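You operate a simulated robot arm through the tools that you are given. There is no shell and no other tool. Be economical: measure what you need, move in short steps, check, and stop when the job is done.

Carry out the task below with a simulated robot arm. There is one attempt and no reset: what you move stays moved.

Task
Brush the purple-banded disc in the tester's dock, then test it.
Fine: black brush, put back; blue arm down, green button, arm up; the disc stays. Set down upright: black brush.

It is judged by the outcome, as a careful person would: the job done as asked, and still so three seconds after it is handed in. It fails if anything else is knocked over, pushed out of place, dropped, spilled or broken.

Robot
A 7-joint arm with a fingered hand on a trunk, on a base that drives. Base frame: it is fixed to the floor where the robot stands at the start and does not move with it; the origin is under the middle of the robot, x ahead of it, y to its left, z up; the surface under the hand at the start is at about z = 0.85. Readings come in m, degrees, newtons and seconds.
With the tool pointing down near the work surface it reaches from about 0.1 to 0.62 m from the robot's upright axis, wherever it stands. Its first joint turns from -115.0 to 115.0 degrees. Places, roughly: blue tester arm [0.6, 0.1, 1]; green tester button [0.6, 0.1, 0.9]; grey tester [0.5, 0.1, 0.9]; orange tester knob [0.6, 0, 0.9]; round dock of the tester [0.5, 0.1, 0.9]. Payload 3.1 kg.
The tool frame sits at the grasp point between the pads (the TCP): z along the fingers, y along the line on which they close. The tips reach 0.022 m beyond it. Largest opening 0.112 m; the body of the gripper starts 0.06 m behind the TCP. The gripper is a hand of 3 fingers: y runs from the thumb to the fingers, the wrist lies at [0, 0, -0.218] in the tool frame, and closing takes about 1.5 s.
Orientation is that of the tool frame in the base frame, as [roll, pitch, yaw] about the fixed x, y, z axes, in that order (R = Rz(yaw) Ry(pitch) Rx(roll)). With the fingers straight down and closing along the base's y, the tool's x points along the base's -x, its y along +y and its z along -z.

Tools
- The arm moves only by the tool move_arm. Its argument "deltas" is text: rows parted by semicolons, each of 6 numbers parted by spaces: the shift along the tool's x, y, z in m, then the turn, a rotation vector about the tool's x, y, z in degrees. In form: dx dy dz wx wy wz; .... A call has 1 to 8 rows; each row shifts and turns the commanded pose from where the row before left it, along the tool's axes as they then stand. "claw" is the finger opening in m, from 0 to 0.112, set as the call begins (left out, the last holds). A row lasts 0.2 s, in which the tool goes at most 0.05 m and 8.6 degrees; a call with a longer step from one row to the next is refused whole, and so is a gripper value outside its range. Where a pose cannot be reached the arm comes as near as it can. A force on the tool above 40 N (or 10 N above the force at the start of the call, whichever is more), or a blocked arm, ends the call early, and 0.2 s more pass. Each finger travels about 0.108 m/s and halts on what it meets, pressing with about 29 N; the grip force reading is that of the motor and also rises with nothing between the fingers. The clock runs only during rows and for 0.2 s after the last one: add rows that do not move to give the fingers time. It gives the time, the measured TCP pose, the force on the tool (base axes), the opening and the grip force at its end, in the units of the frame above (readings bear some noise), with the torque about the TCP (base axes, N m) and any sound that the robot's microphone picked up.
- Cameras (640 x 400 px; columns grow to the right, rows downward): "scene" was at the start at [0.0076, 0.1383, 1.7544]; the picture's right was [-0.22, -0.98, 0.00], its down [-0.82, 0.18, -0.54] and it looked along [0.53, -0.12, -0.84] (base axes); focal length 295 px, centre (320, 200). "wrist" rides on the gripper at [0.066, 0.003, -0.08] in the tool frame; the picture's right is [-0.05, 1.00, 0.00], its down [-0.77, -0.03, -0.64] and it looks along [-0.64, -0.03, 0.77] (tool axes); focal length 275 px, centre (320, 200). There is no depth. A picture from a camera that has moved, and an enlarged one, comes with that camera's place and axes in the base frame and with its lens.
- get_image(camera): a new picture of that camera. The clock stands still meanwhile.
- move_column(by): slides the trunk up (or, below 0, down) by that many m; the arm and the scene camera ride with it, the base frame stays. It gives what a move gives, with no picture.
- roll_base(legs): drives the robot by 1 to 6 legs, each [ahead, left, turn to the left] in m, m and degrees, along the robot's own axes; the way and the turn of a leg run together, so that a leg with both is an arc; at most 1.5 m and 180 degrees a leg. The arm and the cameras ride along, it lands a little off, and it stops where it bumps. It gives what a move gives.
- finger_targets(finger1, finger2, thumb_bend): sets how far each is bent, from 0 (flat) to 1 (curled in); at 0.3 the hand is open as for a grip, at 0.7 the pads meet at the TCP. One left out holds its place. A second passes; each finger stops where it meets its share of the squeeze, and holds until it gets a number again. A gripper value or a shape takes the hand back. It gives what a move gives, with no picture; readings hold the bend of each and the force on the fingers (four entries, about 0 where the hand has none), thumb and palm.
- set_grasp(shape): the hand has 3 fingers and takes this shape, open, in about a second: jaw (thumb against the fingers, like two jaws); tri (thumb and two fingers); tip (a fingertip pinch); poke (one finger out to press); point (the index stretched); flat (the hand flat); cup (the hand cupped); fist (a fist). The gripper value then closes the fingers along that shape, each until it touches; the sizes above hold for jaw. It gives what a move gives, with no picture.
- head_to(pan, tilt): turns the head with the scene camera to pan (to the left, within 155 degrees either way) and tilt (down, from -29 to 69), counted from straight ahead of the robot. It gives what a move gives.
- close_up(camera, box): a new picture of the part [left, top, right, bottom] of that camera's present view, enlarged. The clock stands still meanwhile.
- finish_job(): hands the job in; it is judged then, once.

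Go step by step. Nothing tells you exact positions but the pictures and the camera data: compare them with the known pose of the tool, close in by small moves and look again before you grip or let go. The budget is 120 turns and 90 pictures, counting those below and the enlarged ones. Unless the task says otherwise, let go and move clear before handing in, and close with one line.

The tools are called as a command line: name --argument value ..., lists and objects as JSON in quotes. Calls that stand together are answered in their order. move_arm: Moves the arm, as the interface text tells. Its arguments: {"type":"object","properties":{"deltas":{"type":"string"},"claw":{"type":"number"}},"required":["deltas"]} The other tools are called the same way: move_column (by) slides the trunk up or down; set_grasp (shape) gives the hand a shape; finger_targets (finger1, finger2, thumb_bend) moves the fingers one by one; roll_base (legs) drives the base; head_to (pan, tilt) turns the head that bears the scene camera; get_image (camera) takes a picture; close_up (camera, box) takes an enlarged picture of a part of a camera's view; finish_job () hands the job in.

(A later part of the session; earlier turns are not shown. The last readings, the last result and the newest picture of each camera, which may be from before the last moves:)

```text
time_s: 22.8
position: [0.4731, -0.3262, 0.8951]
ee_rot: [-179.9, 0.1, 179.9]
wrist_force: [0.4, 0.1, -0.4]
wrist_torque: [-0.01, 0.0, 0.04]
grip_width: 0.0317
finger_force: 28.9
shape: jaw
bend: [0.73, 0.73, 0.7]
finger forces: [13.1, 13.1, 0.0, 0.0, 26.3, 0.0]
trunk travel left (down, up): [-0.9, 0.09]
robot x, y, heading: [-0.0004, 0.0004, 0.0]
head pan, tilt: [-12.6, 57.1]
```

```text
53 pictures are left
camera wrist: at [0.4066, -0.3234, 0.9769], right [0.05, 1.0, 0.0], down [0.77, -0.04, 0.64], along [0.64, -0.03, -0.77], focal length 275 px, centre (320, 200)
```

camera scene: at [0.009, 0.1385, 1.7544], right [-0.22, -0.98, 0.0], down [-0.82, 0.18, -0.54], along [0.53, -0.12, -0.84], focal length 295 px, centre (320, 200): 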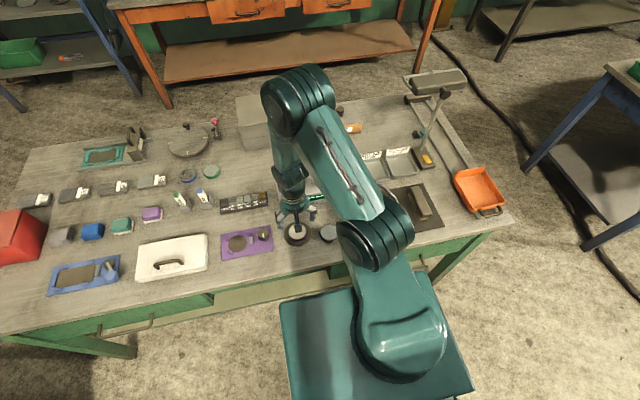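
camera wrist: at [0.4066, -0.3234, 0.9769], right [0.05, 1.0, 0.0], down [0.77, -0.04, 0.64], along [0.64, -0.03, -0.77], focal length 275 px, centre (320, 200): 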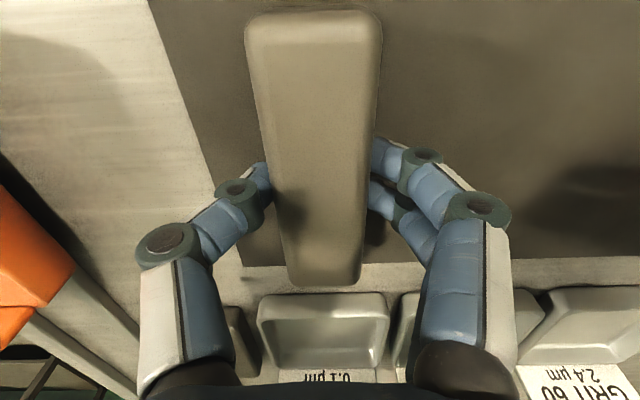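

The brush is gripped firmly; its home TCP pose is (0.4735, -0.326, 0.8945). I lift it and carry it over to the dock.

move_arm --deltas "0 0 -0.03 0 0 0; 0 0 -0.04 0 0 0; 0 0 -0.04 0 0 0; 0.01 0.03 0 0 0 0; 0.01 0.045 0 0 0 0; 0.01 0.045 0 0 0 0; 0 0.048 0 0 0 0; 0 0.048 0 0 0 0"

move_arm --deltas "0 0.048 0 0 0 0; 0 0.048 0 0 0 0; 0 0.048 0 0 0 0; 0 0.048 0 0 0 0; 0 0.033 0 0 0 0; 0 0 0 0 0 0"

get_image --camera "wrist"

close_up --camera "scene" --box '[250, 150, 370, 250]'

```text
time_s: 24.6
position: [0.4447, -0.1084, 1.0054]
ee_rot: [-179.8, 0.0, 179.8]
wrist_force: [-0.5, 0.0, -1.8]
wrist_torque: [-0.04, -0.01, -0.03]
grip_width: 0.0316
finger_force: 28.9
shape: jaw
bend: [0.73, 0.73, 0.7]
finger forces: [13.3, 13.2, 0.0, 0.0, 26.5, 0.0]
trunk travel left (down, up): [-0.9, 0.09]
robot x, y, heading: [0.0008, 0.0021, -0.0]
head pan, tilt: [-12.6, 57.1]
```

```text
time_s: 26.0
position: [0.4439, 0.1152, 1.0071]
ee_rot: [180.0, 0.0, 179.8]
wrist_force: [-0.5, 0.1, -0.8]
wrist_torque: [0.04, 0.01, -0.02]
grip_width: 0.0313
finger_force: 28.7
shape: jaw
bend: [0.73, 0.73, 0.7]
finger forces: [13.2, 13.3, 0.0, 0.1, 26.6, 0.0]
trunk travel left (down, up): [-0.9, 0.09]
robot x, y, heading: [0.0013, 0.0006, 0.2]
head pan, tilt: [-12.6, 57.1]
```

```text
52 pictures are left
camera wrist: at [0.3777, 0.1182, 1.0895], right [0.05, 1.0, 0.0], down [0.77, -0.04, 0.64], along [0.64, -0.03, -0.77], focal length 275 px, centre (320, 200)
```

wrist: 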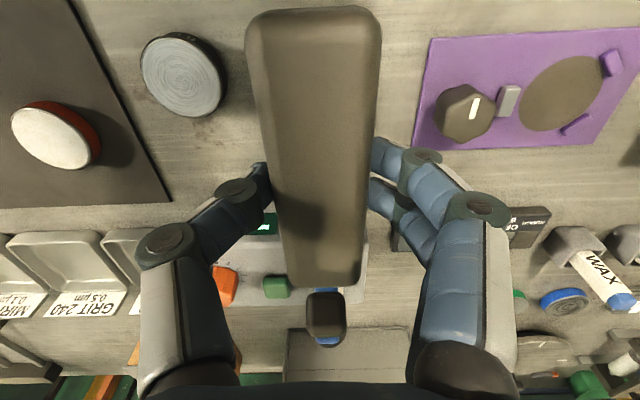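

```text
4.00 times, centred on (310, 200) of scene
camera zoom: at [0.0081, 0.1374, 1.7545], right [-0.22, -0.98, 0.0], down [-0.82, 0.18, -0.54], along [0.53, -0.12, -0.84], focal length 1181 px, centre (360, 200)
```

zoom: 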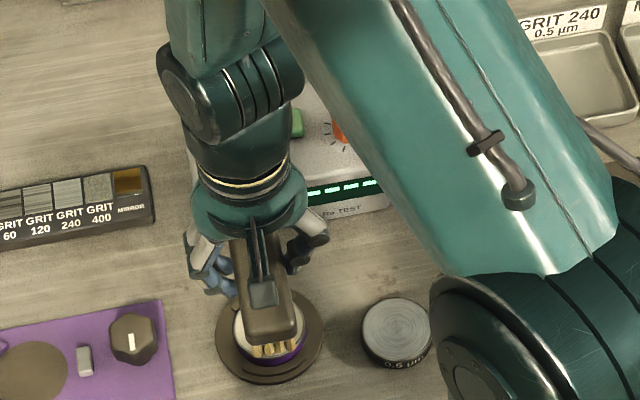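

The brush is over the disc and clear of the tester. I lower until the bristles touch.

move_arm --deltas "0.004 0 0.03 0 0 0; 0 0 0.03 0 0 0; 0 0 0.022 0 0 0; 0 0 0 0 0 0"

move_arm --deltas "0 0 0.005 0 0 0; 0 0 0.005 0 0 0; 0 0 0 0 0 0"

close_up --camera "scene" --box '[265, 190, 345, 250]'

```text
time_s: 27.0
position: [0.4401, 0.1151, 0.9238]
ee_rot: [180.0, 0.0, -180.0]
wrist_force: [0.7, 0.6, -0.8]
wrist_torque: [0.02, 0.0, 0.0]
grip_width: 0.0315
finger_force: 28.9
shape: jaw
bend: [0.73, 0.73, 0.7]
finger forces: [13.3, 13.3, 0.0, 0.0, 26.5, 0.0]
trunk travel left (down, up): [-0.9, 0.09]
robot x, y, heading: [-0.0004, 0.0003, 0.0]
head pan, tilt: [-12.6, 57.1]
```

```text
time_s: 27.8
position: [0.4394, 0.1151, 0.9127]
ee_rot: [-179.9, 0.1, 179.9]
wrist_force: [0.0, 0.0, -1.1]
wrist_torque: [0.0, 0.02, 0.02]
grip_width: 0.0316
finger_force: 28.4
shape: jaw
bend: [0.73, 0.73, 0.7]
finger forces: [13.2, 13.5, 0.0, 0.0, 26.5, 0.0]
trunk travel left (down, up): [-0.9, 0.09]
robot x, y, heading: [0.0, 0.0001, 0.1]
head pan, tilt: [-12.6, 57.1]
```

```text
6.67 times, centred on (305, 220) of scene
camera zoom: at [0.0079, 0.1386, 1.7544], right [-0.22, -0.98, 0.0], down [-0.82, 0.18, -0.54], along [0.53, -0.12, -0.84], focal length 1968 px, centre (420, 67)
```

zoom: 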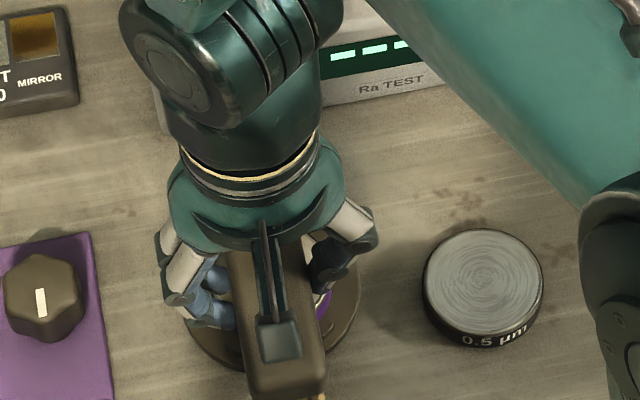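

move_arm --deltas "0 0 0.002 0 0 0; 0 0 0 0 0 0"

move_arm --deltas "0 0 0.002 0 0 0; 0 0 0 0 0 0"

```text
time_s: 28.4
position: [0.4389, 0.1149, 0.9107]
ee_rot: [-179.9, 0.1, 180.0]
wrist_force: [-0.5, 0.1, 3.7]
wrist_torque: [0.0, 0.03, -0.02]
grip_width: 0.0316
finger_force: 28.9
shape: jaw
bend: [0.74, 0.74, 0.7]
finger forces: [13.9, 13.8, 0.0, 0.0, 27.7, 0.0]
trunk travel left (down, up): [-0.9, 0.09]
robot x, y, heading: [0.0026, 0.0016, 0.3]
head pan, tilt: [-12.6, 57.1]
```

```text
time_s: 29.0
position: [0.4383, 0.1152, 0.9094]
ee_rot: [-180.0, 0.1, -180.0]
wrist_force: [2.1, -0.5, 22.8]
wrist_torque: [0.03, -0.02, 0.03]
grip_width: 0.0323
finger_force: 28.7
shape: jaw
bend: [0.74, 0.74, 0.7]
finger forces: [16.4, 16.4, 0.0, 0.0, 32.3, 0.0]
trunk travel left (down, up): [-0.9, 0.09]
robot x, y, heading: [0.0009, 0.002, -0.1]
head pan, tilt: [-12.6, 57.1]
```

Contact made. I ease to a light press and sweep back and forth across the disc.

move_arm --deltas "0 0 -0.0012 0 0 0; 0 0.01 0 0 0 0; 0 0.01 0 0 0 0; 0 -0.01 0 0 0 0; 0 -0.01 0 0 0 0; 0 -0.01 0 0 0 0; 0 -0.01 0 0 0 0; 0 0.01 0 0 0 0"

move_arm --deltas "0 0.01 0 0 0 0; 0 0.01 0 0 0 0; 0 0.01 0 0 0 0; 0 -0.01 0 0 0 0; 0 -0.01 0 0 0 0; 0 -0.01 0 0 0 0; 0 -0.01 0 0 0 0; 0 0.02 0 0 0 0"

get_image --camera "wrist"

```text
time_s: 30.8
position: [0.4395, 0.1047, 0.9082]
ee_rot: [-180.0, 0.0, -179.9]
wrist_force: [1.2, -1.6, 6.9]
wrist_torque: [-0.01, -0.01, 0.02]
grip_width: 0.0328
finger_force: 29.4
shape: jaw
bend: [0.74, 0.74, 0.7]
finger forces: [14.3, 14.3, 0.0, 0.0, 30.6, 0.1]
trunk travel left (down, up): [-0.9, 0.09]
robot x, y, heading: [-0.0011, -0.0001, -0.1]
head pan, tilt: [-12.6, 57.1]
```

```text
time_s: 32.6
position: [0.4393, 0.1162, 0.9094]
ee_rot: [-179.8, 0.0, 179.9]
wrist_force: [0.1, -1.1, 3.1]
wrist_torque: [0.0, -0.01, -0.05]
grip_width: 0.0323
finger_force: 29.6
shape: jaw
bend: [0.74, 0.74, 0.7]
finger forces: [14.2, 14.3, 0.1, 0.1, 30.1, 0.0]
trunk travel left (down, up): [-0.9, 0.09]
robot x, y, heading: [0.0037, 0.0026, 0.1]
head pan, tilt: [-12.6, 57.1]
```

```text
49 pictures are left
camera wrist: at [0.3726, 0.1187, 0.9923], right [0.05, 1.0, 0.0], down [0.77, -0.03, 0.64], along [0.63, -0.03, -0.77], focal length 275 px, centre (320, 200)
```

wrist: 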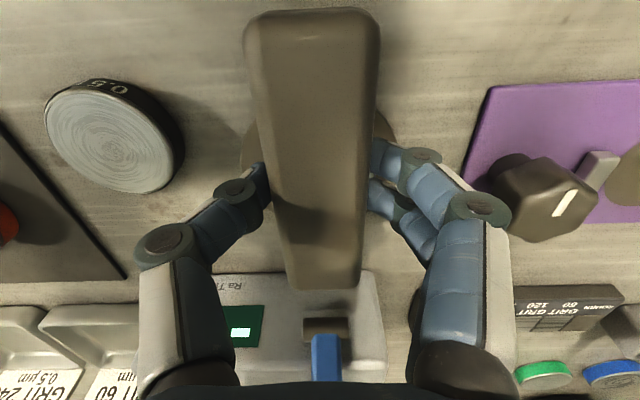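

Light pressure held through the strokes. I add a few more strokes a touch firmer, then lift and check the disc.

move_arm --deltas "0 0.012 0.0006 0 0 0; 0 0.012 0 0 0 0; 0 -0.012 0 0 0 0; 0 -0.012 0 0 0 0; 0 -0.012 0 0 0 0; 0 -0.012 0 0 0 0; 0 0.012 0 0 0 0; 0 0.012 0 0 0 0"

move_arm --deltas "0 0.012 0 0 0 0; 0 0.012 0 0 0 0; 0 -0.012 0 0 0 0; 0 -0.012 0 0 0 0; 0 -0.012 0 0 0 0; 0 -0.012 0 0 0 0; 0 0.012 0 0 0 0; 0 0.012 0 0 0 0"

move_arm --deltas "0 0 -0.02 0 0 0; 0 0 -0.04 0 0 0; 0 0 -0.04 0 0 0; 0 -0.04 0 0 0 0; 0 -0.045 0 0 0 0; 0 -0.045 0 0 0 0; 0 0 0 0 0 0"

close_up --camera "scene" --box '[265, 190, 345, 250]'

get_image --camera "wrist"

```text
time_s: 34.4
position: [0.4382, 0.1153, 0.9088]
ee_rot: [-179.9, 0.0, 179.8]
wrist_force: [0.0, -1.1, 10.0]
wrist_torque: [0.05, 0.02, 0.02]
grip_width: 0.0331
finger_force: 28.8
shape: jaw
bend: [0.74, 0.74, 0.71]
finger forces: [14.8, 14.9, 0.0, 0.1, 31.3, 0.1]
trunk travel left (down, up): [-0.9, 0.09]
robot x, y, heading: [-0.0006, 0.0007, 0.1]
head pan, tilt: [-12.6, 57.1]
```

```text
time_s: 36.2
position: [0.4394, 0.1143, 0.9084]
ee_rot: [-179.9, 0.0, 179.8]
wrist_force: [-0.5, 0.5, 0.9]
wrist_torque: [0.03, -0.02, 0.01]
grip_width: 0.0326
finger_force: 29.1
shape: jaw
bend: [0.74, 0.74, 0.71]
finger forces: [14.6, 14.6, 0.0, 0.0, 29.1, 0.0]
trunk travel left (down, up): [-0.9, 0.09]
robot x, y, heading: [-0.0036, -0.0011, -0.1]
head pan, tilt: [-12.6, 57.1]
```

```text
time_s: 37.8
position: [0.437, -0.0136, 1.008]
ee_rot: [-179.9, 0.0, -179.9]
wrist_force: [0.5, 1.0, -1.3]
wrist_torque: [-0.03, -0.01, -0.01]
grip_width: 0.033
finger_force: 29.1
shape: jaw
bend: [0.74, 0.74, 0.71]
finger forces: [14.3, 14.2, 0.0, 0.0, 28.5, 0.0]
trunk travel left (down, up): [-0.9, 0.09]
robot x, y, heading: [-0.0005, 0.0007, -0.1]
head pan, tilt: [-12.6, 57.1]
```

```text
6.67 times, centred on (305, 220) of scene
camera zoom: at [0.0082, 0.1406, 1.7542], right [-0.22, -0.98, 0.0], down [-0.82, 0.18, -0.54], along [0.53, -0.12, -0.84], focal length 1968 px, centre (420, 67)
```

zoom: 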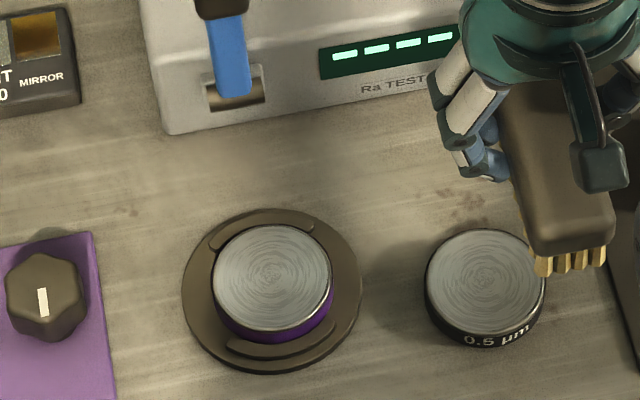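

```text
47 pictures are left
camera wrist: at [0.3721, -0.0113, 1.0908], right [0.05, 1.0, 0.0], down [0.77, -0.03, 0.64], along [0.64, -0.03, -0.77], focal length 275 px, centre (320, 200)
```

wrist: 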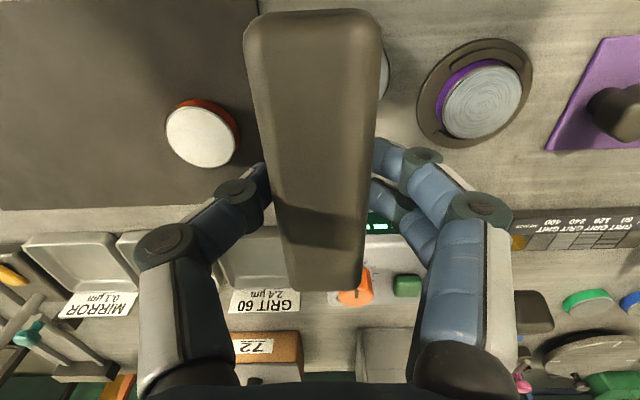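

The disc's face is now clean, clearly showing its rings. I return the brush to its spot.

move_arm --deltas "0 -0.046 0 0 0 0; 0 -0.046 0 0 0 0; 0 -0.046 0 0 0 0; 0 -0.046 0 0 0 0; -0.012 -0.046 0 0 0 0; -0.012 -0.046 0 0 0 0; -0.0125 -0.0365 0 0 0 0; 0 0 0 0 0 0"

get_image --camera "wrist"

```text
time_s: 39.6
position: [0.4742, -0.3276, 1.0113]
ee_rot: [180.0, 0.0, 179.9]
wrist_force: [-0.1, -0.3, -1.3]
wrist_torque: [-0.05, -0.01, 0.0]
grip_width: 0.0329
finger_force: 29.2
shape: jaw
bend: [0.74, 0.74, 0.71]
finger forces: [14.2, 14.2, 0.1, 0.0, 28.6, 0.0]
trunk travel left (down, up): [-0.9, 0.09]
robot x, y, heading: [0.0023, 0.0002, -0.1]
head pan, tilt: [-12.6, 57.1]
```

```text
46 pictures are left
camera wrist: at [0.4083, -0.3252, 1.0937], right [0.05, 1.0, 0.0], down [0.77, -0.04, 0.64], along [0.63, -0.03, -0.77], focal length 275 px, centre (320, 200)
```

wrist: 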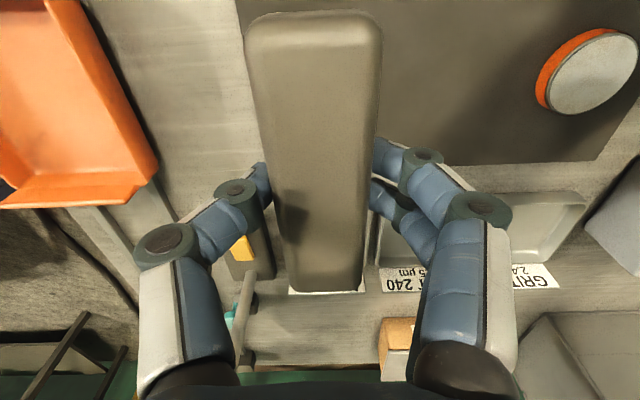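

move_arm --deltas "0 0.001 0.04 0 0 0; 0 0 0.04 0 0 0; 0 0 0.027 0 0 0; 0 0 0 0 0 0"

get_image --camera "wrist"

```text
time_s: 40.6
position: [0.4753, -0.3261, 0.9058]
ee_rot: [-179.9, 0.0, 180.0]
wrist_force: [-0.3, 0.1, -0.9]
wrist_torque: [0.01, 0.02, -0.01]
grip_width: 0.0328
finger_force: 28.9
shape: jaw
bend: [0.74, 0.74, 0.71]
finger forces: [14.4, 14.2, 0.0, 0.0, 28.5, 0.0]
trunk travel left (down, up): [-0.9, 0.09]
robot x, y, heading: [0.0016, -0.0003, 0.2]
head pan, tilt: [-12.6, 57.1]
```

```text
45 pictures are left
camera wrist: at [0.4088, -0.3249, 0.9863], right [0.05, 1.0, 0.0], down [0.77, -0.04, 0.64], along [0.64, -0.03, -0.77], focal length 275 px, centre (320, 200)
```

wrist: 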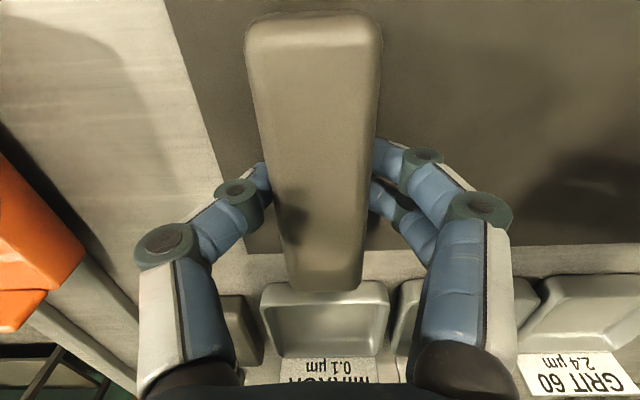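

move_arm --deltas "0.001 0 0.005 0 0 0; 0 0 0.004 0 0 0; 0 0 0 0 0 0"

move_arm --deltas "0 0 0.0025 0 0 0; 0 0 0 0 0 0"

```text
time_s: 41.4
position: [0.4736, -0.3275, 0.8949]
ee_rot: [-180.0, 0.0, 180.0]
wrist_force: [0.2, -0.6, -0.4]
wrist_torque: [0.02, 0.04, 0.02]
grip_width: 0.0329
finger_force: 28.9
shape: jaw
bend: [0.74, 0.74, 0.71]
finger forces: [14.3, 14.1, 0.0, 0.0, 28.3, 0.0]
trunk travel left (down, up): [-0.9, 0.09]
robot x, y, heading: [-0.0013, 0.0017, -0.1]
head pan, tilt: [-12.6, 57.1]
```

```text
time_s: 42.0
position: [0.4735, -0.3283, 0.8924]
ee_rot: [-179.9, 0.2, 179.9]
wrist_force: [0.3, -0.3, 4.5]
wrist_torque: [0.04, 0.0, 0.01]
grip_width: 0.0327
finger_force: 29.0
shape: jaw
bend: [0.74, 0.74, 0.71]
finger forces: [14.3, 14.2, 0.0, 0.0, 29.0, 0.0]
trunk travel left (down, up): [-0.9, 0.09]
robot x, y, heading: [-0.0007, -0.0022, -0.4]
head pan, tilt: [-12.6, 57.1]
```

The brush touches the mat. I release it and rise.

move_arm --deltas "0 0 0 0 0 0; 0 0 0 0 0 0; 0 0 0 0 0 0; 0 0 0 0 0 0" --claw 0.075

move_arm --deltas "0 0 -0.03 0 0 0; 0 0 -0.045 0 0 0; 0 0 -0.045 0 0 0; 0.05 0 0 0 0 0; 0 0 0 0 0 0"

get_image --camera "wrist"

```text
time_s: 43.0
position: [0.4748, -0.3269, 0.8913]
ee_rot: [-180.0, 0.0, 179.9]
wrist_force: [0.4, -1.0, 0.1]
wrist_torque: [0.0, -0.02, -0.01]
grip_width: 0.0747
finger_force: 0.0
shape: jaw
bend: [0.69, 0.69, 0.66]
finger forces: [0.1, 0.0, 0.0, 0.0, 0.0, 0.0]
trunk travel left (down, up): [-0.9, 0.09]
robot x, y, heading: [0.0026, 0.0002, -0.0]
head pan, tilt: [-12.6, 57.1]
```

```text
time_s: 44.2
position: [0.4249, -0.3262, 1.0099]
ee_rot: [-179.9, 0.0, 180.0]
wrist_force: [0.4, 0.6, -0.1]
wrist_torque: [-0.02, 0.03, 0.0]
grip_width: 0.0748
finger_force: 0.0
shape: jaw
bend: [0.69, 0.69, 0.66]
finger forces: [0.1, 0.1, 0.1, 0.0, 0.1, 0.0]
trunk travel left (down, up): [-0.9, 0.09]
robot x, y, heading: [0.0019, 0.0003, 0.1]
head pan, tilt: [-12.6, 57.1]
```

```text
44 pictures are left
camera wrist: at [0.3589, -0.3238, 1.0928], right [0.05, 1.0, 0.0], down [0.77, -0.04, 0.64], along [0.63, -0.03, -0.77], focal length 275 px, centre (320, 200)
```

wrist: 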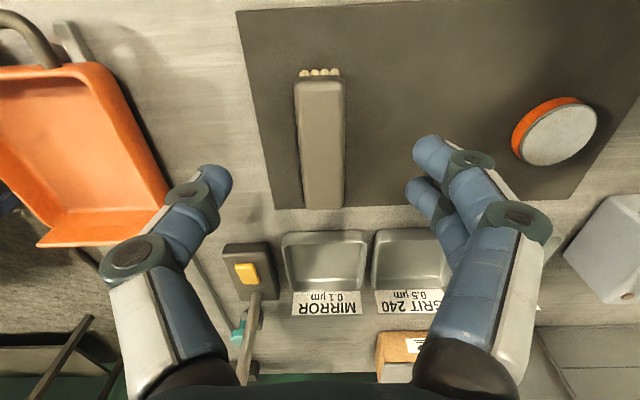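

The brush is back upright in its place. Now I study the tester arm.

close_up --camera "scene" --box '[270, 160, 340, 210]'

move_arm --deltas "0.02 0.045 -0.01 0 0 0; 0.02 0.045 -0.01 0 0 0; 0.02 0.045 -0.01 0 0 0; 0.02 0.045 0 0 0 0; 0.02 0.045 0 0 0 0; 0 0.045 0 0 0 0;0 0.048 0 0 0 0;0 0.048 0 0 0 0"

get_image --camera "wrist"

```text
8.00 times, centred on (305, 185) of scene
camera zoom: at [0.0093, 0.1389, 1.7544], right [-0.22, -0.98, 0.0], down [-0.82, 0.18, -0.54], along [0.53, -0.12, -0.84], focal length 2361 px, centre (440, 320)
```

zoom: 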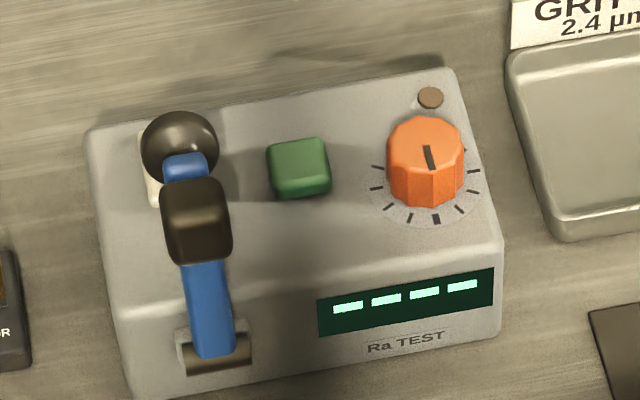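

```text
refused: row 1 steps farther than a row can; nothing moved
```

```text
42 pictures are left
camera wrist: at [0.3589, -0.3238, 1.0928], right [0.05, 1.0, 0.0], down [0.77, -0.04, 0.64], along [0.63, -0.03, -0.77], focal length 275 px, centre (320, 200)
```

wrist: 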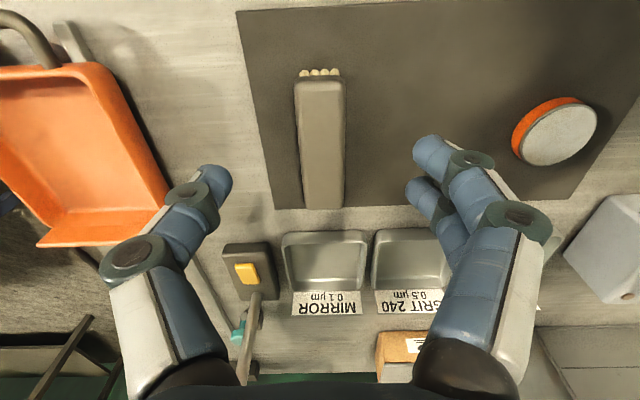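

From two views I put the arm's pivot at about (0.554, 0.114, 0.90), the probe at its tip around z≈1.0, and the ball handle behind it at about (0.605, 0.114, 0.98). I go up and over to look more closely.

move_arm --deltas "0.005 0.04 -0.025 0 0 0; 0.005 0.04 -0.025 0 0 0; 0.005 0.04 -0.025 0 0 0; 0 0.045 -0.02 0 0 0; 0 0.048 0 0 0 0; 0 0.048 0 0 0 0;0 0.048 0 0 0 0;0 0.048 0 0 0 0"

move_arm --deltas "-0.02 0.035 0 0 0 0; -0.03 0.035 0 0 0 0; -0.045 0.012 0 0 0 0; 0 0 0 0 0 0"

get_image --camera "wrist"

get_image --camera "scene"

```text
time_s: 46.0
position: [0.4095, 0.0339, 1.1052]
ee_rot: [-179.9, 0.0, 179.9]
wrist_force: [0.8, 0.3, 0.2]
wrist_torque: [-0.01, -0.04, -0.02]
grip_width: 0.0747
finger_force: 0.0
shape: jaw
bend: [0.69, 0.69, 0.66]
finger forces: [0.0, 0.0, 0.1, 0.0, 0.1, 0.0]
trunk travel left (down, up): [-0.9, 0.09]
robot x, y, heading: [-0.0033, 0.0022, -0.1]
head pan, tilt: [-12.6, 57.1]
```

```text
time_s: 47.0
position: [0.5036, 0.115, 1.1036]
ee_rot: [-179.9, 0.1, -180.0]
wrist_force: [-0.2, 0.1, -0.7]
wrist_torque: [0.02, -0.02, 0.03]
grip_width: 0.0746
finger_force: 0.0
shape: jaw
bend: [0.69, 0.69, 0.66]
finger forces: [0.0, 0.0, 0.0, 0.1, 0.1, 0.0]
trunk travel left (down, up): [-0.9, 0.09]
robot x, y, heading: [-0.0001, -0.0045, 0.1]
head pan, tilt: [-12.6, 57.1]
```

```text
41 pictures are left
camera wrist: at [0.4385, 0.1166, 1.1853], right [0.05, 1.0, 0.0], down [0.77, -0.04, 0.64], along [0.64, -0.03, -0.77], focal length 275 px, centre (320, 200)
```

wrist: 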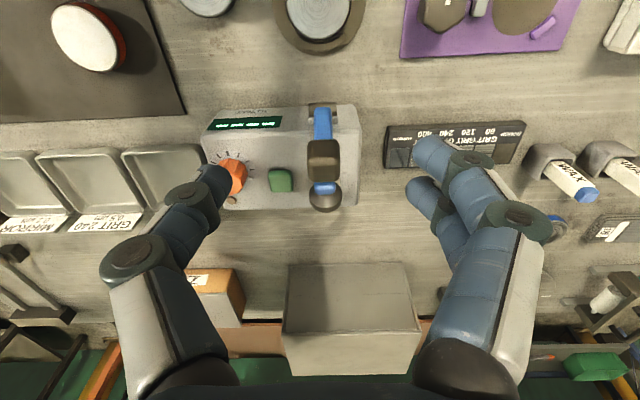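

```text
40 pictures are left
camera scene: at [0.0065, 0.1391, 1.7544], right [-0.22, -0.98, 0.0], down [-0.82, 0.18, -0.54], along [0.53, -0.12, -0.84], focal length 295 px, centre (320, 200)
```

scene: 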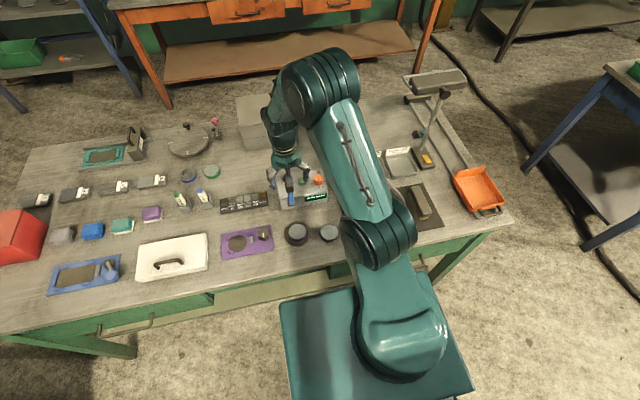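

close_up --camera "wrist" --box '[200, 90, 380, 220]'

```text
3.08 times, centred on (290, 155) of wrist
camera zoom: at [0.4385, 0.1166, 1.1853], right [0.05, 1.0, 0.0], down [0.77, -0.04, 0.64], along [0.64, -0.03, -0.77], focal length 847 px, centre (412, 338)
```

zoom: 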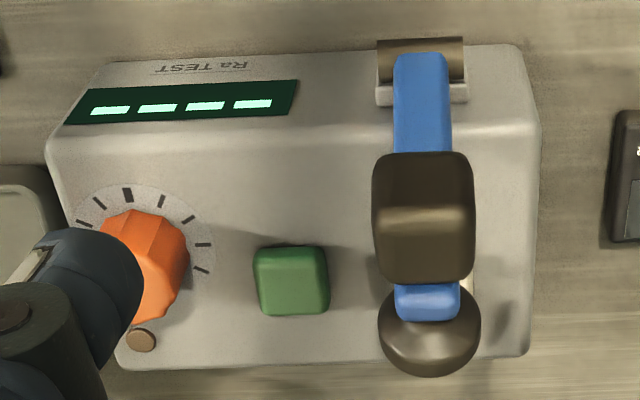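

The ball handle works out at about (0.602, 0.114, 0.983), 31 mm wide. I move above it to see whether the arm reaches.

move_arm --deltas "-0.033 0 0 0 0 0; -0.033 0 0 0 0 0; -0.033 0 0 0 0 0; 0 0 0.03 0 0 0; 0 0 0 0 0 0; 0 0 0 0 0 0" --claw 0.062

get_image --camera "wrist"

close_up --camera "scene" --box '[260, 140, 340, 210]'

```text
time_s: 48.4
position: [0.6048, 0.1131, 1.0735]
ee_rot: [-179.9, 0.0, 179.9]
wrist_force: [-0.2, -0.8, 0.3]
wrist_torque: [0.02, 0.02, -0.02]
grip_width: 0.0628
finger_force: 0.2
shape: jaw
bend: [0.72, 0.72, 0.7]
finger forces: [0.0, 0.1, 0.1, 0.1, 0.0, 0.0]
trunk travel left (down, up): [-0.9, 0.09]
robot x, y, heading: [0.0013, 0.0, -0.0]
head pan, tilt: [-12.6, 57.1]
```

```text
38 pictures are left
camera wrist: at [0.5383, 0.1153, 1.1568], right [0.05, 1.0, 0.0], down [0.77, -0.04, 0.64], along [0.64, -0.03, -0.77], focal length 275 px, centre (320, 200)
```

wrist: 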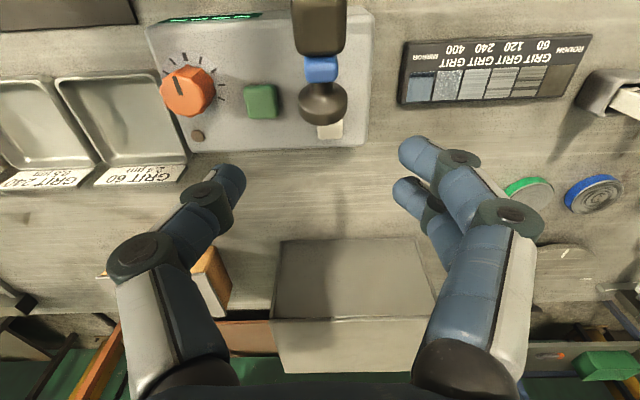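

```text
5.71 times, centred on (300, 175) of scene
camera zoom: at [0.0082, 0.1386, 1.7544], right [-0.22, -0.98, 0.0], down [-0.82, 0.18, -0.54], along [0.53, -0.12, -0.84], focal length 1686 px, centre (434, 343)
```

zoom: 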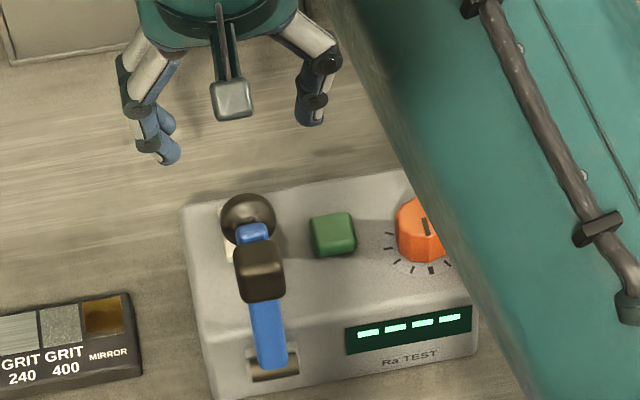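

The reach is fine, and three views agree on the ball at (0.602, 0.114, 0.984). I descend to straddle it.

move_arm --deltas "0 0 0.03 0 0 0; 0 0 0.03 0 0 0; 0 0 0.02 0 0 0; 0 0 0 0 0 0"

get_image --camera "wrist"

close_up --camera "scene" --box '[260, 140, 340, 210]'

```text
time_s: 49.4
position: [0.6034, 0.1118, 0.9944]
ee_rot: [-179.9, -0.1, 180.0]
wrist_force: [0.6, 0.1, -0.3]
wrist_torque: [-0.02, 0.0, -0.01]
grip_width: 0.0627
finger_force: 0.0
shape: jaw
bend: [0.72, 0.72, 0.7]
finger forces: [0.0, 0.0, 0.1, 0.1, 0.0, 0.0]
trunk travel left (down, up): [-0.9, 0.09]
robot x, y, heading: [0.0006, 0.0019, -0.1]
head pan, tilt: [-12.6, 57.1]
```

```text
36 pictures are left
camera wrist: at [0.5375, 0.1155, 1.0767], right [0.05, 1.0, 0.0], down [0.77, -0.04, 0.64], along [0.64, -0.03, -0.77], focal length 275 px, centre (320, 200)
```

wrist: 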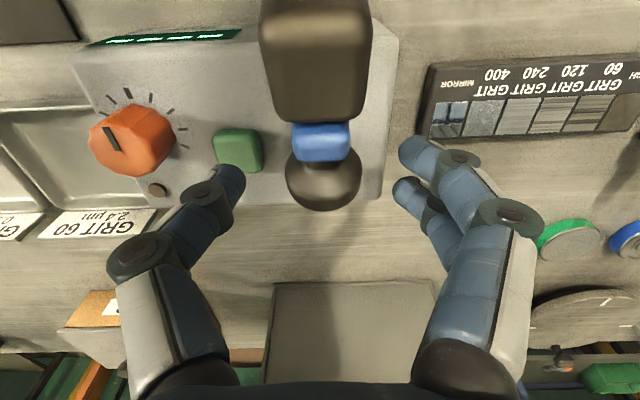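

```text
5.71 times, centred on (300, 175) of scene
camera zoom: at [0.0077, 0.1385, 1.7544], right [-0.22, -0.98, 0.0], down [-0.82, 0.18, -0.54], along [0.53, -0.12, -0.84], focal length 1686 px, centre (434, 343)
```

zoom: 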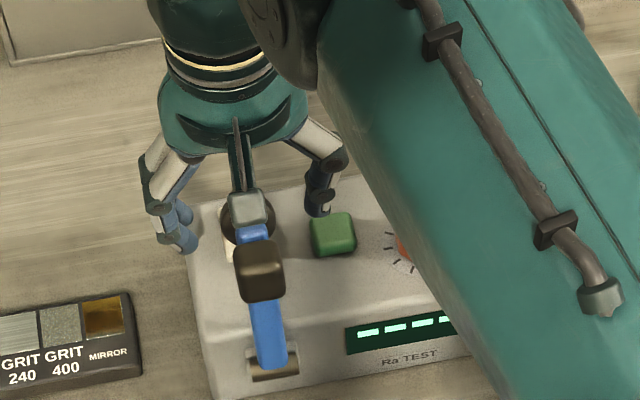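

The fingers straddle the ball; I lower a little and close on it.

move_arm --deltas "0 0.001 0.005 0 0 0; 0 0 0 0 0 0; 0 0 0 0 0 0; 0 0 0 0 0 0; 0 0 0 0 0 0; 0 0 0 0 0 0" --claw 0.022

get_image --camera "wrist"

```text
time_s: 50.8
position: [0.6042, 0.1135, 0.9898]
ee_rot: [-179.9, -0.1, 179.8]
wrist_force: [-5.3, -3.2, -5.1]
wrist_torque: [-0.1, 0.15, 0.06]
grip_width: 0.0185
finger_force: 28.9
shape: jaw
bend: [0.73, 0.73, 0.7]
finger forces: [18.7, 11.5, 0.0, 0.1, 27.2, 0.0]
trunk travel left (down, up): [-0.9, 0.09]
robot x, y, heading: [-0.0006, -0.0001, -0.2]
head pan, tilt: [-12.6, 57.1]
```

```text
34 pictures are left
camera wrist: at [0.5372, 0.1157, 1.0722], right [0.05, 1.0, 0.0], down [0.77, -0.04, 0.64], along [0.63, -0.03, -0.77], focal length 275 px, centre (320, 200)
```

wrist: 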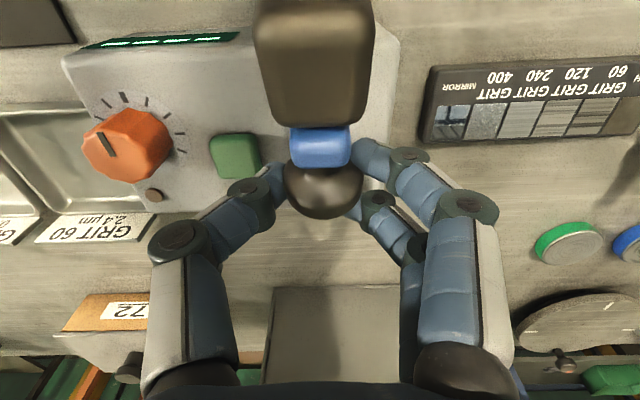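

The ball is held between the three fingers. I start moving it along its arc toward the dock, checking forces.

move_arm --deltas "0.0076 0 -0.0036 0 0 0; 0.0076 0 -0.0035 0 0 0; 0.008 0 -0.0022 0 0 0; 0.0081 0 -0.0021 0 0 0; 0 0 0 0 0 0"

get_image --camera "wrist"

```text
time_s: 52.0
position: [0.5727, 0.1102, 1.0028]
ee_rot: [179.8, 0.1, 180.0]
wrist_force: [3.9, -9.9, 9.4]
wrist_torque: [-0.21, -0.11, 0.11]
grip_width: 0.0171
finger_force: 29.1
shape: jaw
bend: [0.73, 0.77, 0.73]
finger forces: [13.3, 2.8, 0.0, 0.1, 27.3, 0.1]
trunk travel left (down, up): [-0.9, 0.09]
robot x, y, heading: [0.002, -0.0003, 0.0]
head pan, tilt: [-12.6, 57.1]
```

```text
33 pictures are left
camera wrist: at [0.5064, 0.1129, 1.0852], right [0.05, 1.0, 0.0], down [0.77, -0.04, 0.64], along [0.64, -0.03, -0.77], focal length 275 px, centre (320, 200)
```

wrist: 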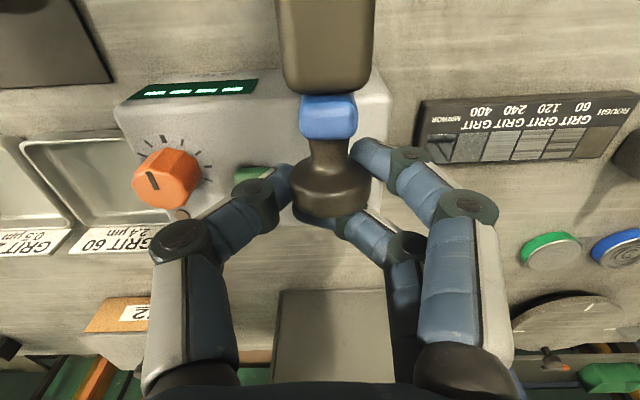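

The arm is rotating with the handle cupped by the fingers. I continue along the arc.

move_arm --deltas "0.0083 0 -0.001 0 0 0; 0.0084 0 -0.0005 0 0 0; 0.0084 0 0.0005 0 0 0; 0.0083 0 0.001 0 0 0; 0 0 0 0 0 0"

get_image --camera "wrist"

```text
time_s: 53.2
position: [0.5386, 0.111, 1.0012]
ee_rot: [179.9, 0.1, 179.9]
wrist_force: [0.0, -12.2, 0.9]
wrist_torque: [-0.25, -0.09, 0.1]
grip_width: 0.0159
finger_force: 29.5
shape: jaw
bend: [0.73, 0.77, 0.73]
finger forces: [13.9, 4.6, 0.0, 0.1, 23.8, 0.0]
trunk travel left (down, up): [-0.9, 0.09]
robot x, y, heading: [0.002, -0.0, -0.1]
head pan, tilt: [-12.6, 57.1]
```

```text
32 pictures are left
camera wrist: at [0.472, 0.1132, 1.0845], right [0.05, 1.0, 0.0], down [0.77, -0.04, 0.64], along [0.63, -0.03, -0.77], focal length 275 px, centre (320, 200)
```

wrist: 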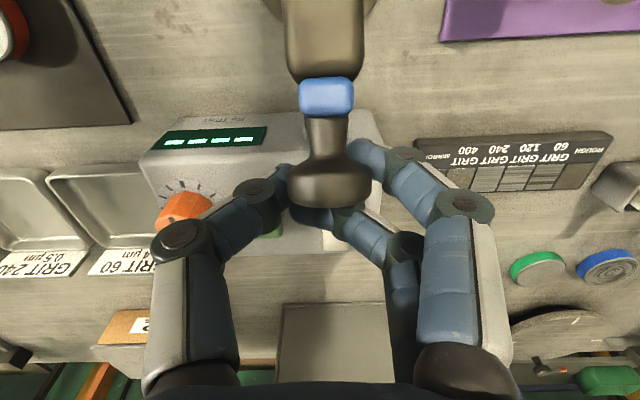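

move_arm --deltas "0.008 0 0.0021 0 0 0; 0.0081 0 0.0022 0 0 0; 0.0076 0 0.0035 0 0 0; 0.0076 0 0.0036 0 0 0; 0.007 0 0.0046 0 0 0; 0.0067 0 0.005 0 0 0; 0 0 0 0 0 0"

get_image --camera "wrist"

close_up --camera "scene" --box '[260, 160, 350, 240]'

```text
time_s: 54.8
position: [0.4945, 0.1115, 0.9807]
ee_rot: [179.8, -0.1, 179.9]
wrist_force: [5.6, -13.8, -4.2]
wrist_torque: [-0.35, -0.26, 0.19]
grip_width: 0.0147
finger_force: 28.8
shape: jaw
bend: [0.72, 0.77, 0.73]
finger forces: [18.4, 9.6, 0.1, 0.0, 26.2, 0.0]
trunk travel left (down, up): [-0.9, 0.09]
robot x, y, heading: [-0.004, -0.0002, -0.2]
head pan, tilt: [-12.6, 57.1]
```

```text
31 pictures are left
camera wrist: at [0.4288, 0.1142, 1.0628], right [0.05, 1.0, 0.0], down [0.77, -0.04, 0.63], along [0.63, -0.03, -0.77], focal length 275 px, centre (320, 200)
```

wrist: 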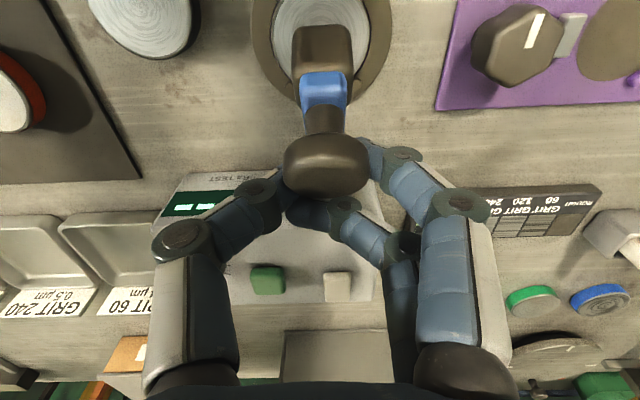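

```text
5.00 times, centred on (305, 200) of scene
camera zoom: at [0.0103, 0.1346, 1.7546], right [-0.22, -0.98, 0.0], down [-0.82, 0.18, -0.54], along [0.53, -0.12, -0.84], focal length 1476 px, centre (395, 200)
```

zoom: 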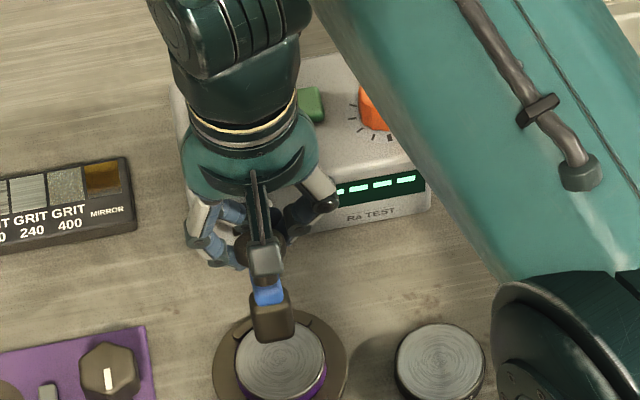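

The probe is coming down over the disc. I continue the last part slowly.

move_arm --deltas "0.006 0 0.0055 0 0 0; 0.0058 0 0.0063 0 0 0; 0.005 0 0.0065 0 0 0; 0 0 0 0 0 0"

get_image --camera "wrist"

close_up --camera "scene" --box '[260, 160, 350, 240]'

```text
time_s: 55.8
position: [0.4794, 0.1111, 0.9616]
ee_rot: [179.9, 0.0, 179.8]
wrist_force: [13.3, -14.4, -6.3]
wrist_torque: [-0.53, -0.4, 0.19]
grip_width: 0.0143
finger_force: 29.4
shape: jaw
bend: [0.71, 0.77, 0.74]
finger forces: [20.5, 0.1, 0.0, 0.0, 34.3, 0.0]
trunk travel left (down, up): [-0.9, 0.09]
robot x, y, heading: [-0.001, -0.0015, -0.1]
head pan, tilt: [-12.6, 57.1]
```

```text
29 pictures are left
camera wrist: at [0.4136, 0.1139, 1.044], right [0.05, 1.0, 0.0], down [0.77, -0.04, 0.64], along [0.63, -0.03, -0.77], focal length 275 px, centre (320, 200)
```

wrist: 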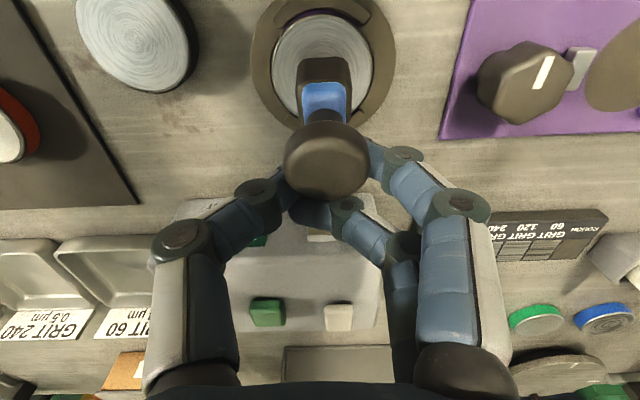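

```text
5.00 times, centred on (305, 200) of scene
camera zoom: at [0.0127, 0.1346, 1.7547], right [-0.22, -0.98, 0.0], down [-0.82, 0.18, -0.54], along [0.53, -0.12, -0.84], focal length 1476 px, centre (395, 200)
```

zoom: 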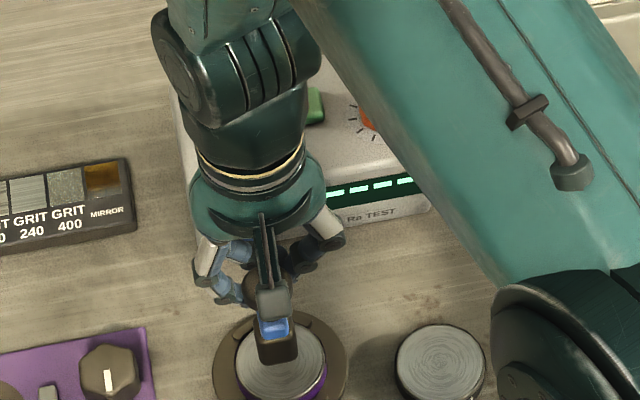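

move_arm --deltas "0.002 0.002 0.006 0 0 0; 0.002 0.001 0.006 0 0 0; 0 0 0 0 0 0"

close_up --camera "wrist" --box '[220, 0, 430, 240]'

```text
time_s: 56.6
position: [0.4752, 0.1142, 0.9486]
ee_rot: [179.9, -0.1, 179.9]
wrist_force: [11.1, -17.9, -5.9]
wrist_torque: [-0.3, -0.24, 0.22]
grip_width: 0.0144
finger_force: 29.2
shape: jaw
bend: [0.72, 0.77, 0.73]
finger forces: [13.6, 0.0, 0.0, 0.0, 28.8, 0.0]
trunk travel left (down, up): [-0.9, 0.09]
robot x, y, heading: [-0.0039, -0.0024, 0.1]
head pan, tilt: [-12.6, 57.1]
```

```text
1.67 times, centred on (325, 120) of wrist
camera zoom: at [0.4092, 0.116, 1.0317], right [0.05, 1.0, 0.0], down [0.77, -0.04, 0.63], along [0.63, -0.03, -0.77], focal length 459 px, centre (312, 333)
```

zoom: 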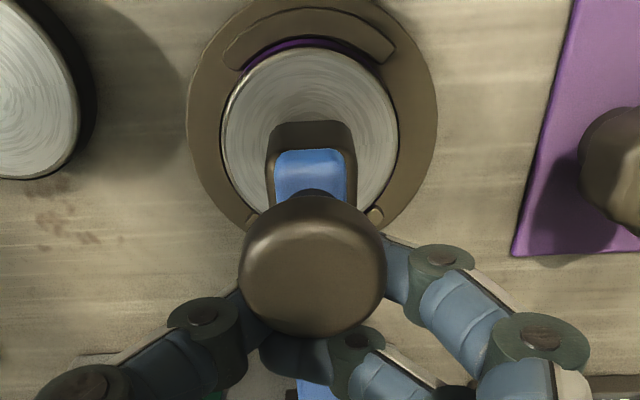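

The arm is nearly down. I loosen the grip, then press down from above.

move_arm --deltas "0 -0.002 0 0 0 0; 0 0 0 0 0 0; 0 0 0 0 0 0; 0 0 0 0 0 0" --claw 0.07

get_image --camera "wrist"

```text
time_s: 57.6
position: [0.4734, 0.1154, 0.95]
ee_rot: [-179.9, 0.0, 180.0]
wrist_force: [-0.5, 0.9, -0.4]
wrist_torque: [-0.04, 0.03, -0.01]
grip_width: 0.0698
finger_force: 0.1
shape: jaw
bend: [0.71, 0.71, 0.69]
finger forces: [0.0, 0.1, 0.0, 0.1, 0.0, 0.0]
trunk travel left (down, up): [-0.9, 0.09]
robot x, y, heading: [-0.0003, -0.0021, -0.1]
head pan, tilt: [-12.6, 57.1]
```

```text
26 pictures are left
camera wrist: at [0.4064, 0.1175, 1.0328], right [0.05, 1.0, 0.0], down [0.77, -0.04, 0.64], along [0.64, -0.03, -0.77], focal length 275 px, centre (320, 200)
```

wrist: 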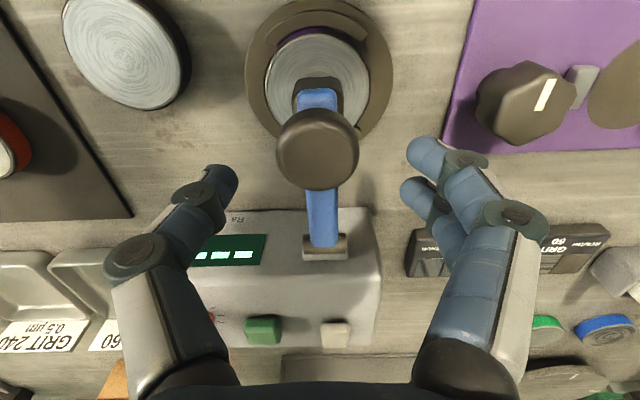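

move_arm --deltas "0 0 -0.03 0 0 0; 0 0 -0.04 0 0 0; 0 0 -0.04 0 0 0; 0 -0.03 -0.03 0 0 0; 0 -0.04 0 0 0 0; 0 0 0 0 0 0"

close_up --camera "wrist" --box '[240, 20, 460, 200]'

close_up --camera "scene" --box '[265, 165, 345, 245]'

```text
time_s: 59.0
position: [0.4731, 0.0453, 1.0895]
ee_rot: [-179.9, -0.1, 180.0]
wrist_force: [-0.4, 0.2, -0.2]
wrist_torque: [0.0, 0.01, -0.01]
grip_width: 0.0696
finger_force: 0.1
shape: jaw
bend: [0.71, 0.71, 0.69]
finger forces: [0.0, 0.1, 0.1, 0.0, 0.0, 0.1]
trunk travel left (down, up): [-0.9, 0.09]
robot x, y, heading: [-0.0024, 0.0047, -0.0]
head pan, tilt: [-12.6, 57.1]
```

```text
2.22 times, centred on (350, 110) of wrist
camera zoom: at [0.4063, 0.0484, 1.1712], right [0.05, 1.0, 0.0], down [0.77, -0.04, 0.64], along [0.64, -0.03, -0.77], focal length 612 px, centre (253, 400)
```

zoom: 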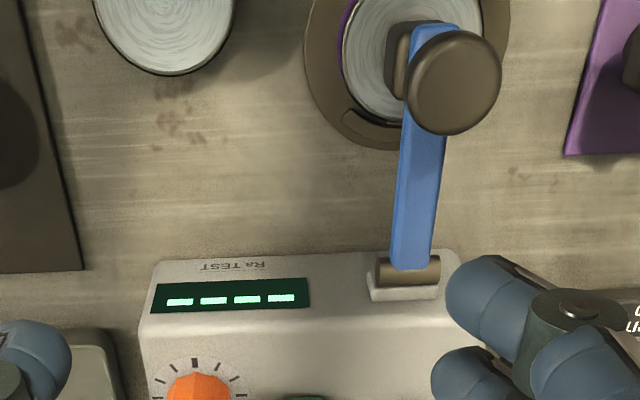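

```text
5.00 times, centred on (305, 205) of scene
camera zoom: at [0.0076, 0.1404, 1.7542], right [-0.22, -0.98, 0.0], down [-0.82, 0.18, -0.54], along [0.53, -0.12, -0.84], focal length 1476 px, centre (395, 175)
```

zoom: 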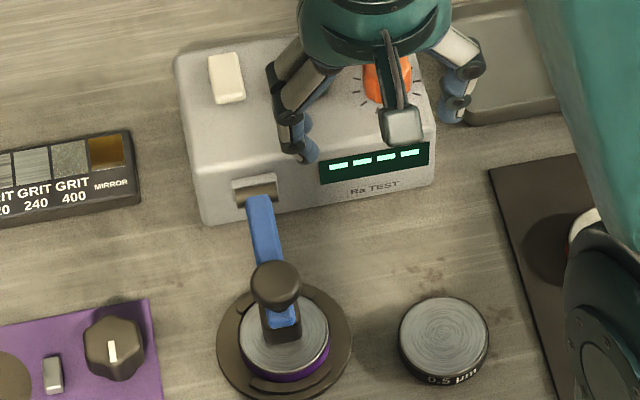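

The arm is down with the probe over the disc's centre. Next is the green button at about (0.6175, 0.0645, 0.933): I close the fingers and go above it.

move_arm --deltas "-0.036 0.005 0 0 0 0; -0.036 0.005 0 0 0 0; -0.036 0.005 0 0 0 0; -0.036 0.0045 0 0 0 0; 0 0 0.04 0 0 0; 0 0 0.03 0 0 0; 0 0 0 0 0 0; 0 0 0 0 0 0" --claw 0

get_image --camera "wrist"

close_up --camera "scene" --box '[260, 140, 350, 220]'

```text
time_s: 60.8
position: [0.6185, 0.0626, 1.018]
ee_rot: [-179.9, 0.0, 179.9]
wrist_force: [0.2, -0.6, -0.1]
wrist_torque: [-0.02, -0.03, 0.03]
grip_width: 0.0
finger_force: 29.3
shape: jaw
bend: [0.67, 0.67, 0.76]
finger forces: [0.0, 0.1, 0.0, 0.1, 0.0, 0.0]
trunk travel left (down, up): [-0.9, 0.09]
robot x, y, heading: [0.0024, 0.0018, 0.1]
head pan, tilt: [-12.6, 57.1]
```

```text
23 pictures are left
camera wrist: at [0.5512, 0.066, 1.1007], right [0.05, 1.0, 0.0], down [0.77, -0.04, 0.64], along [0.64, -0.03, -0.77], focal length 275 px, centre (320, 200)
```

wrist: 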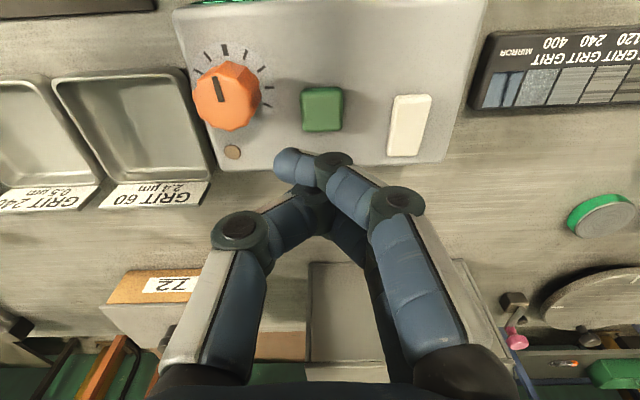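

```text
5.00 times, centred on (305, 180) of scene
camera zoom: at [0.0077, 0.1384, 1.7544], right [-0.22, -0.98, 0.0], down [-0.82, 0.18, -0.54], along [0.53, -0.12, -0.84], focal length 1476 px, centre (395, 300)
```

zoom: 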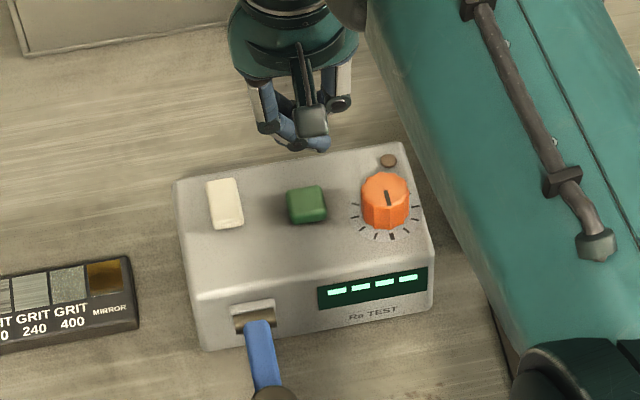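

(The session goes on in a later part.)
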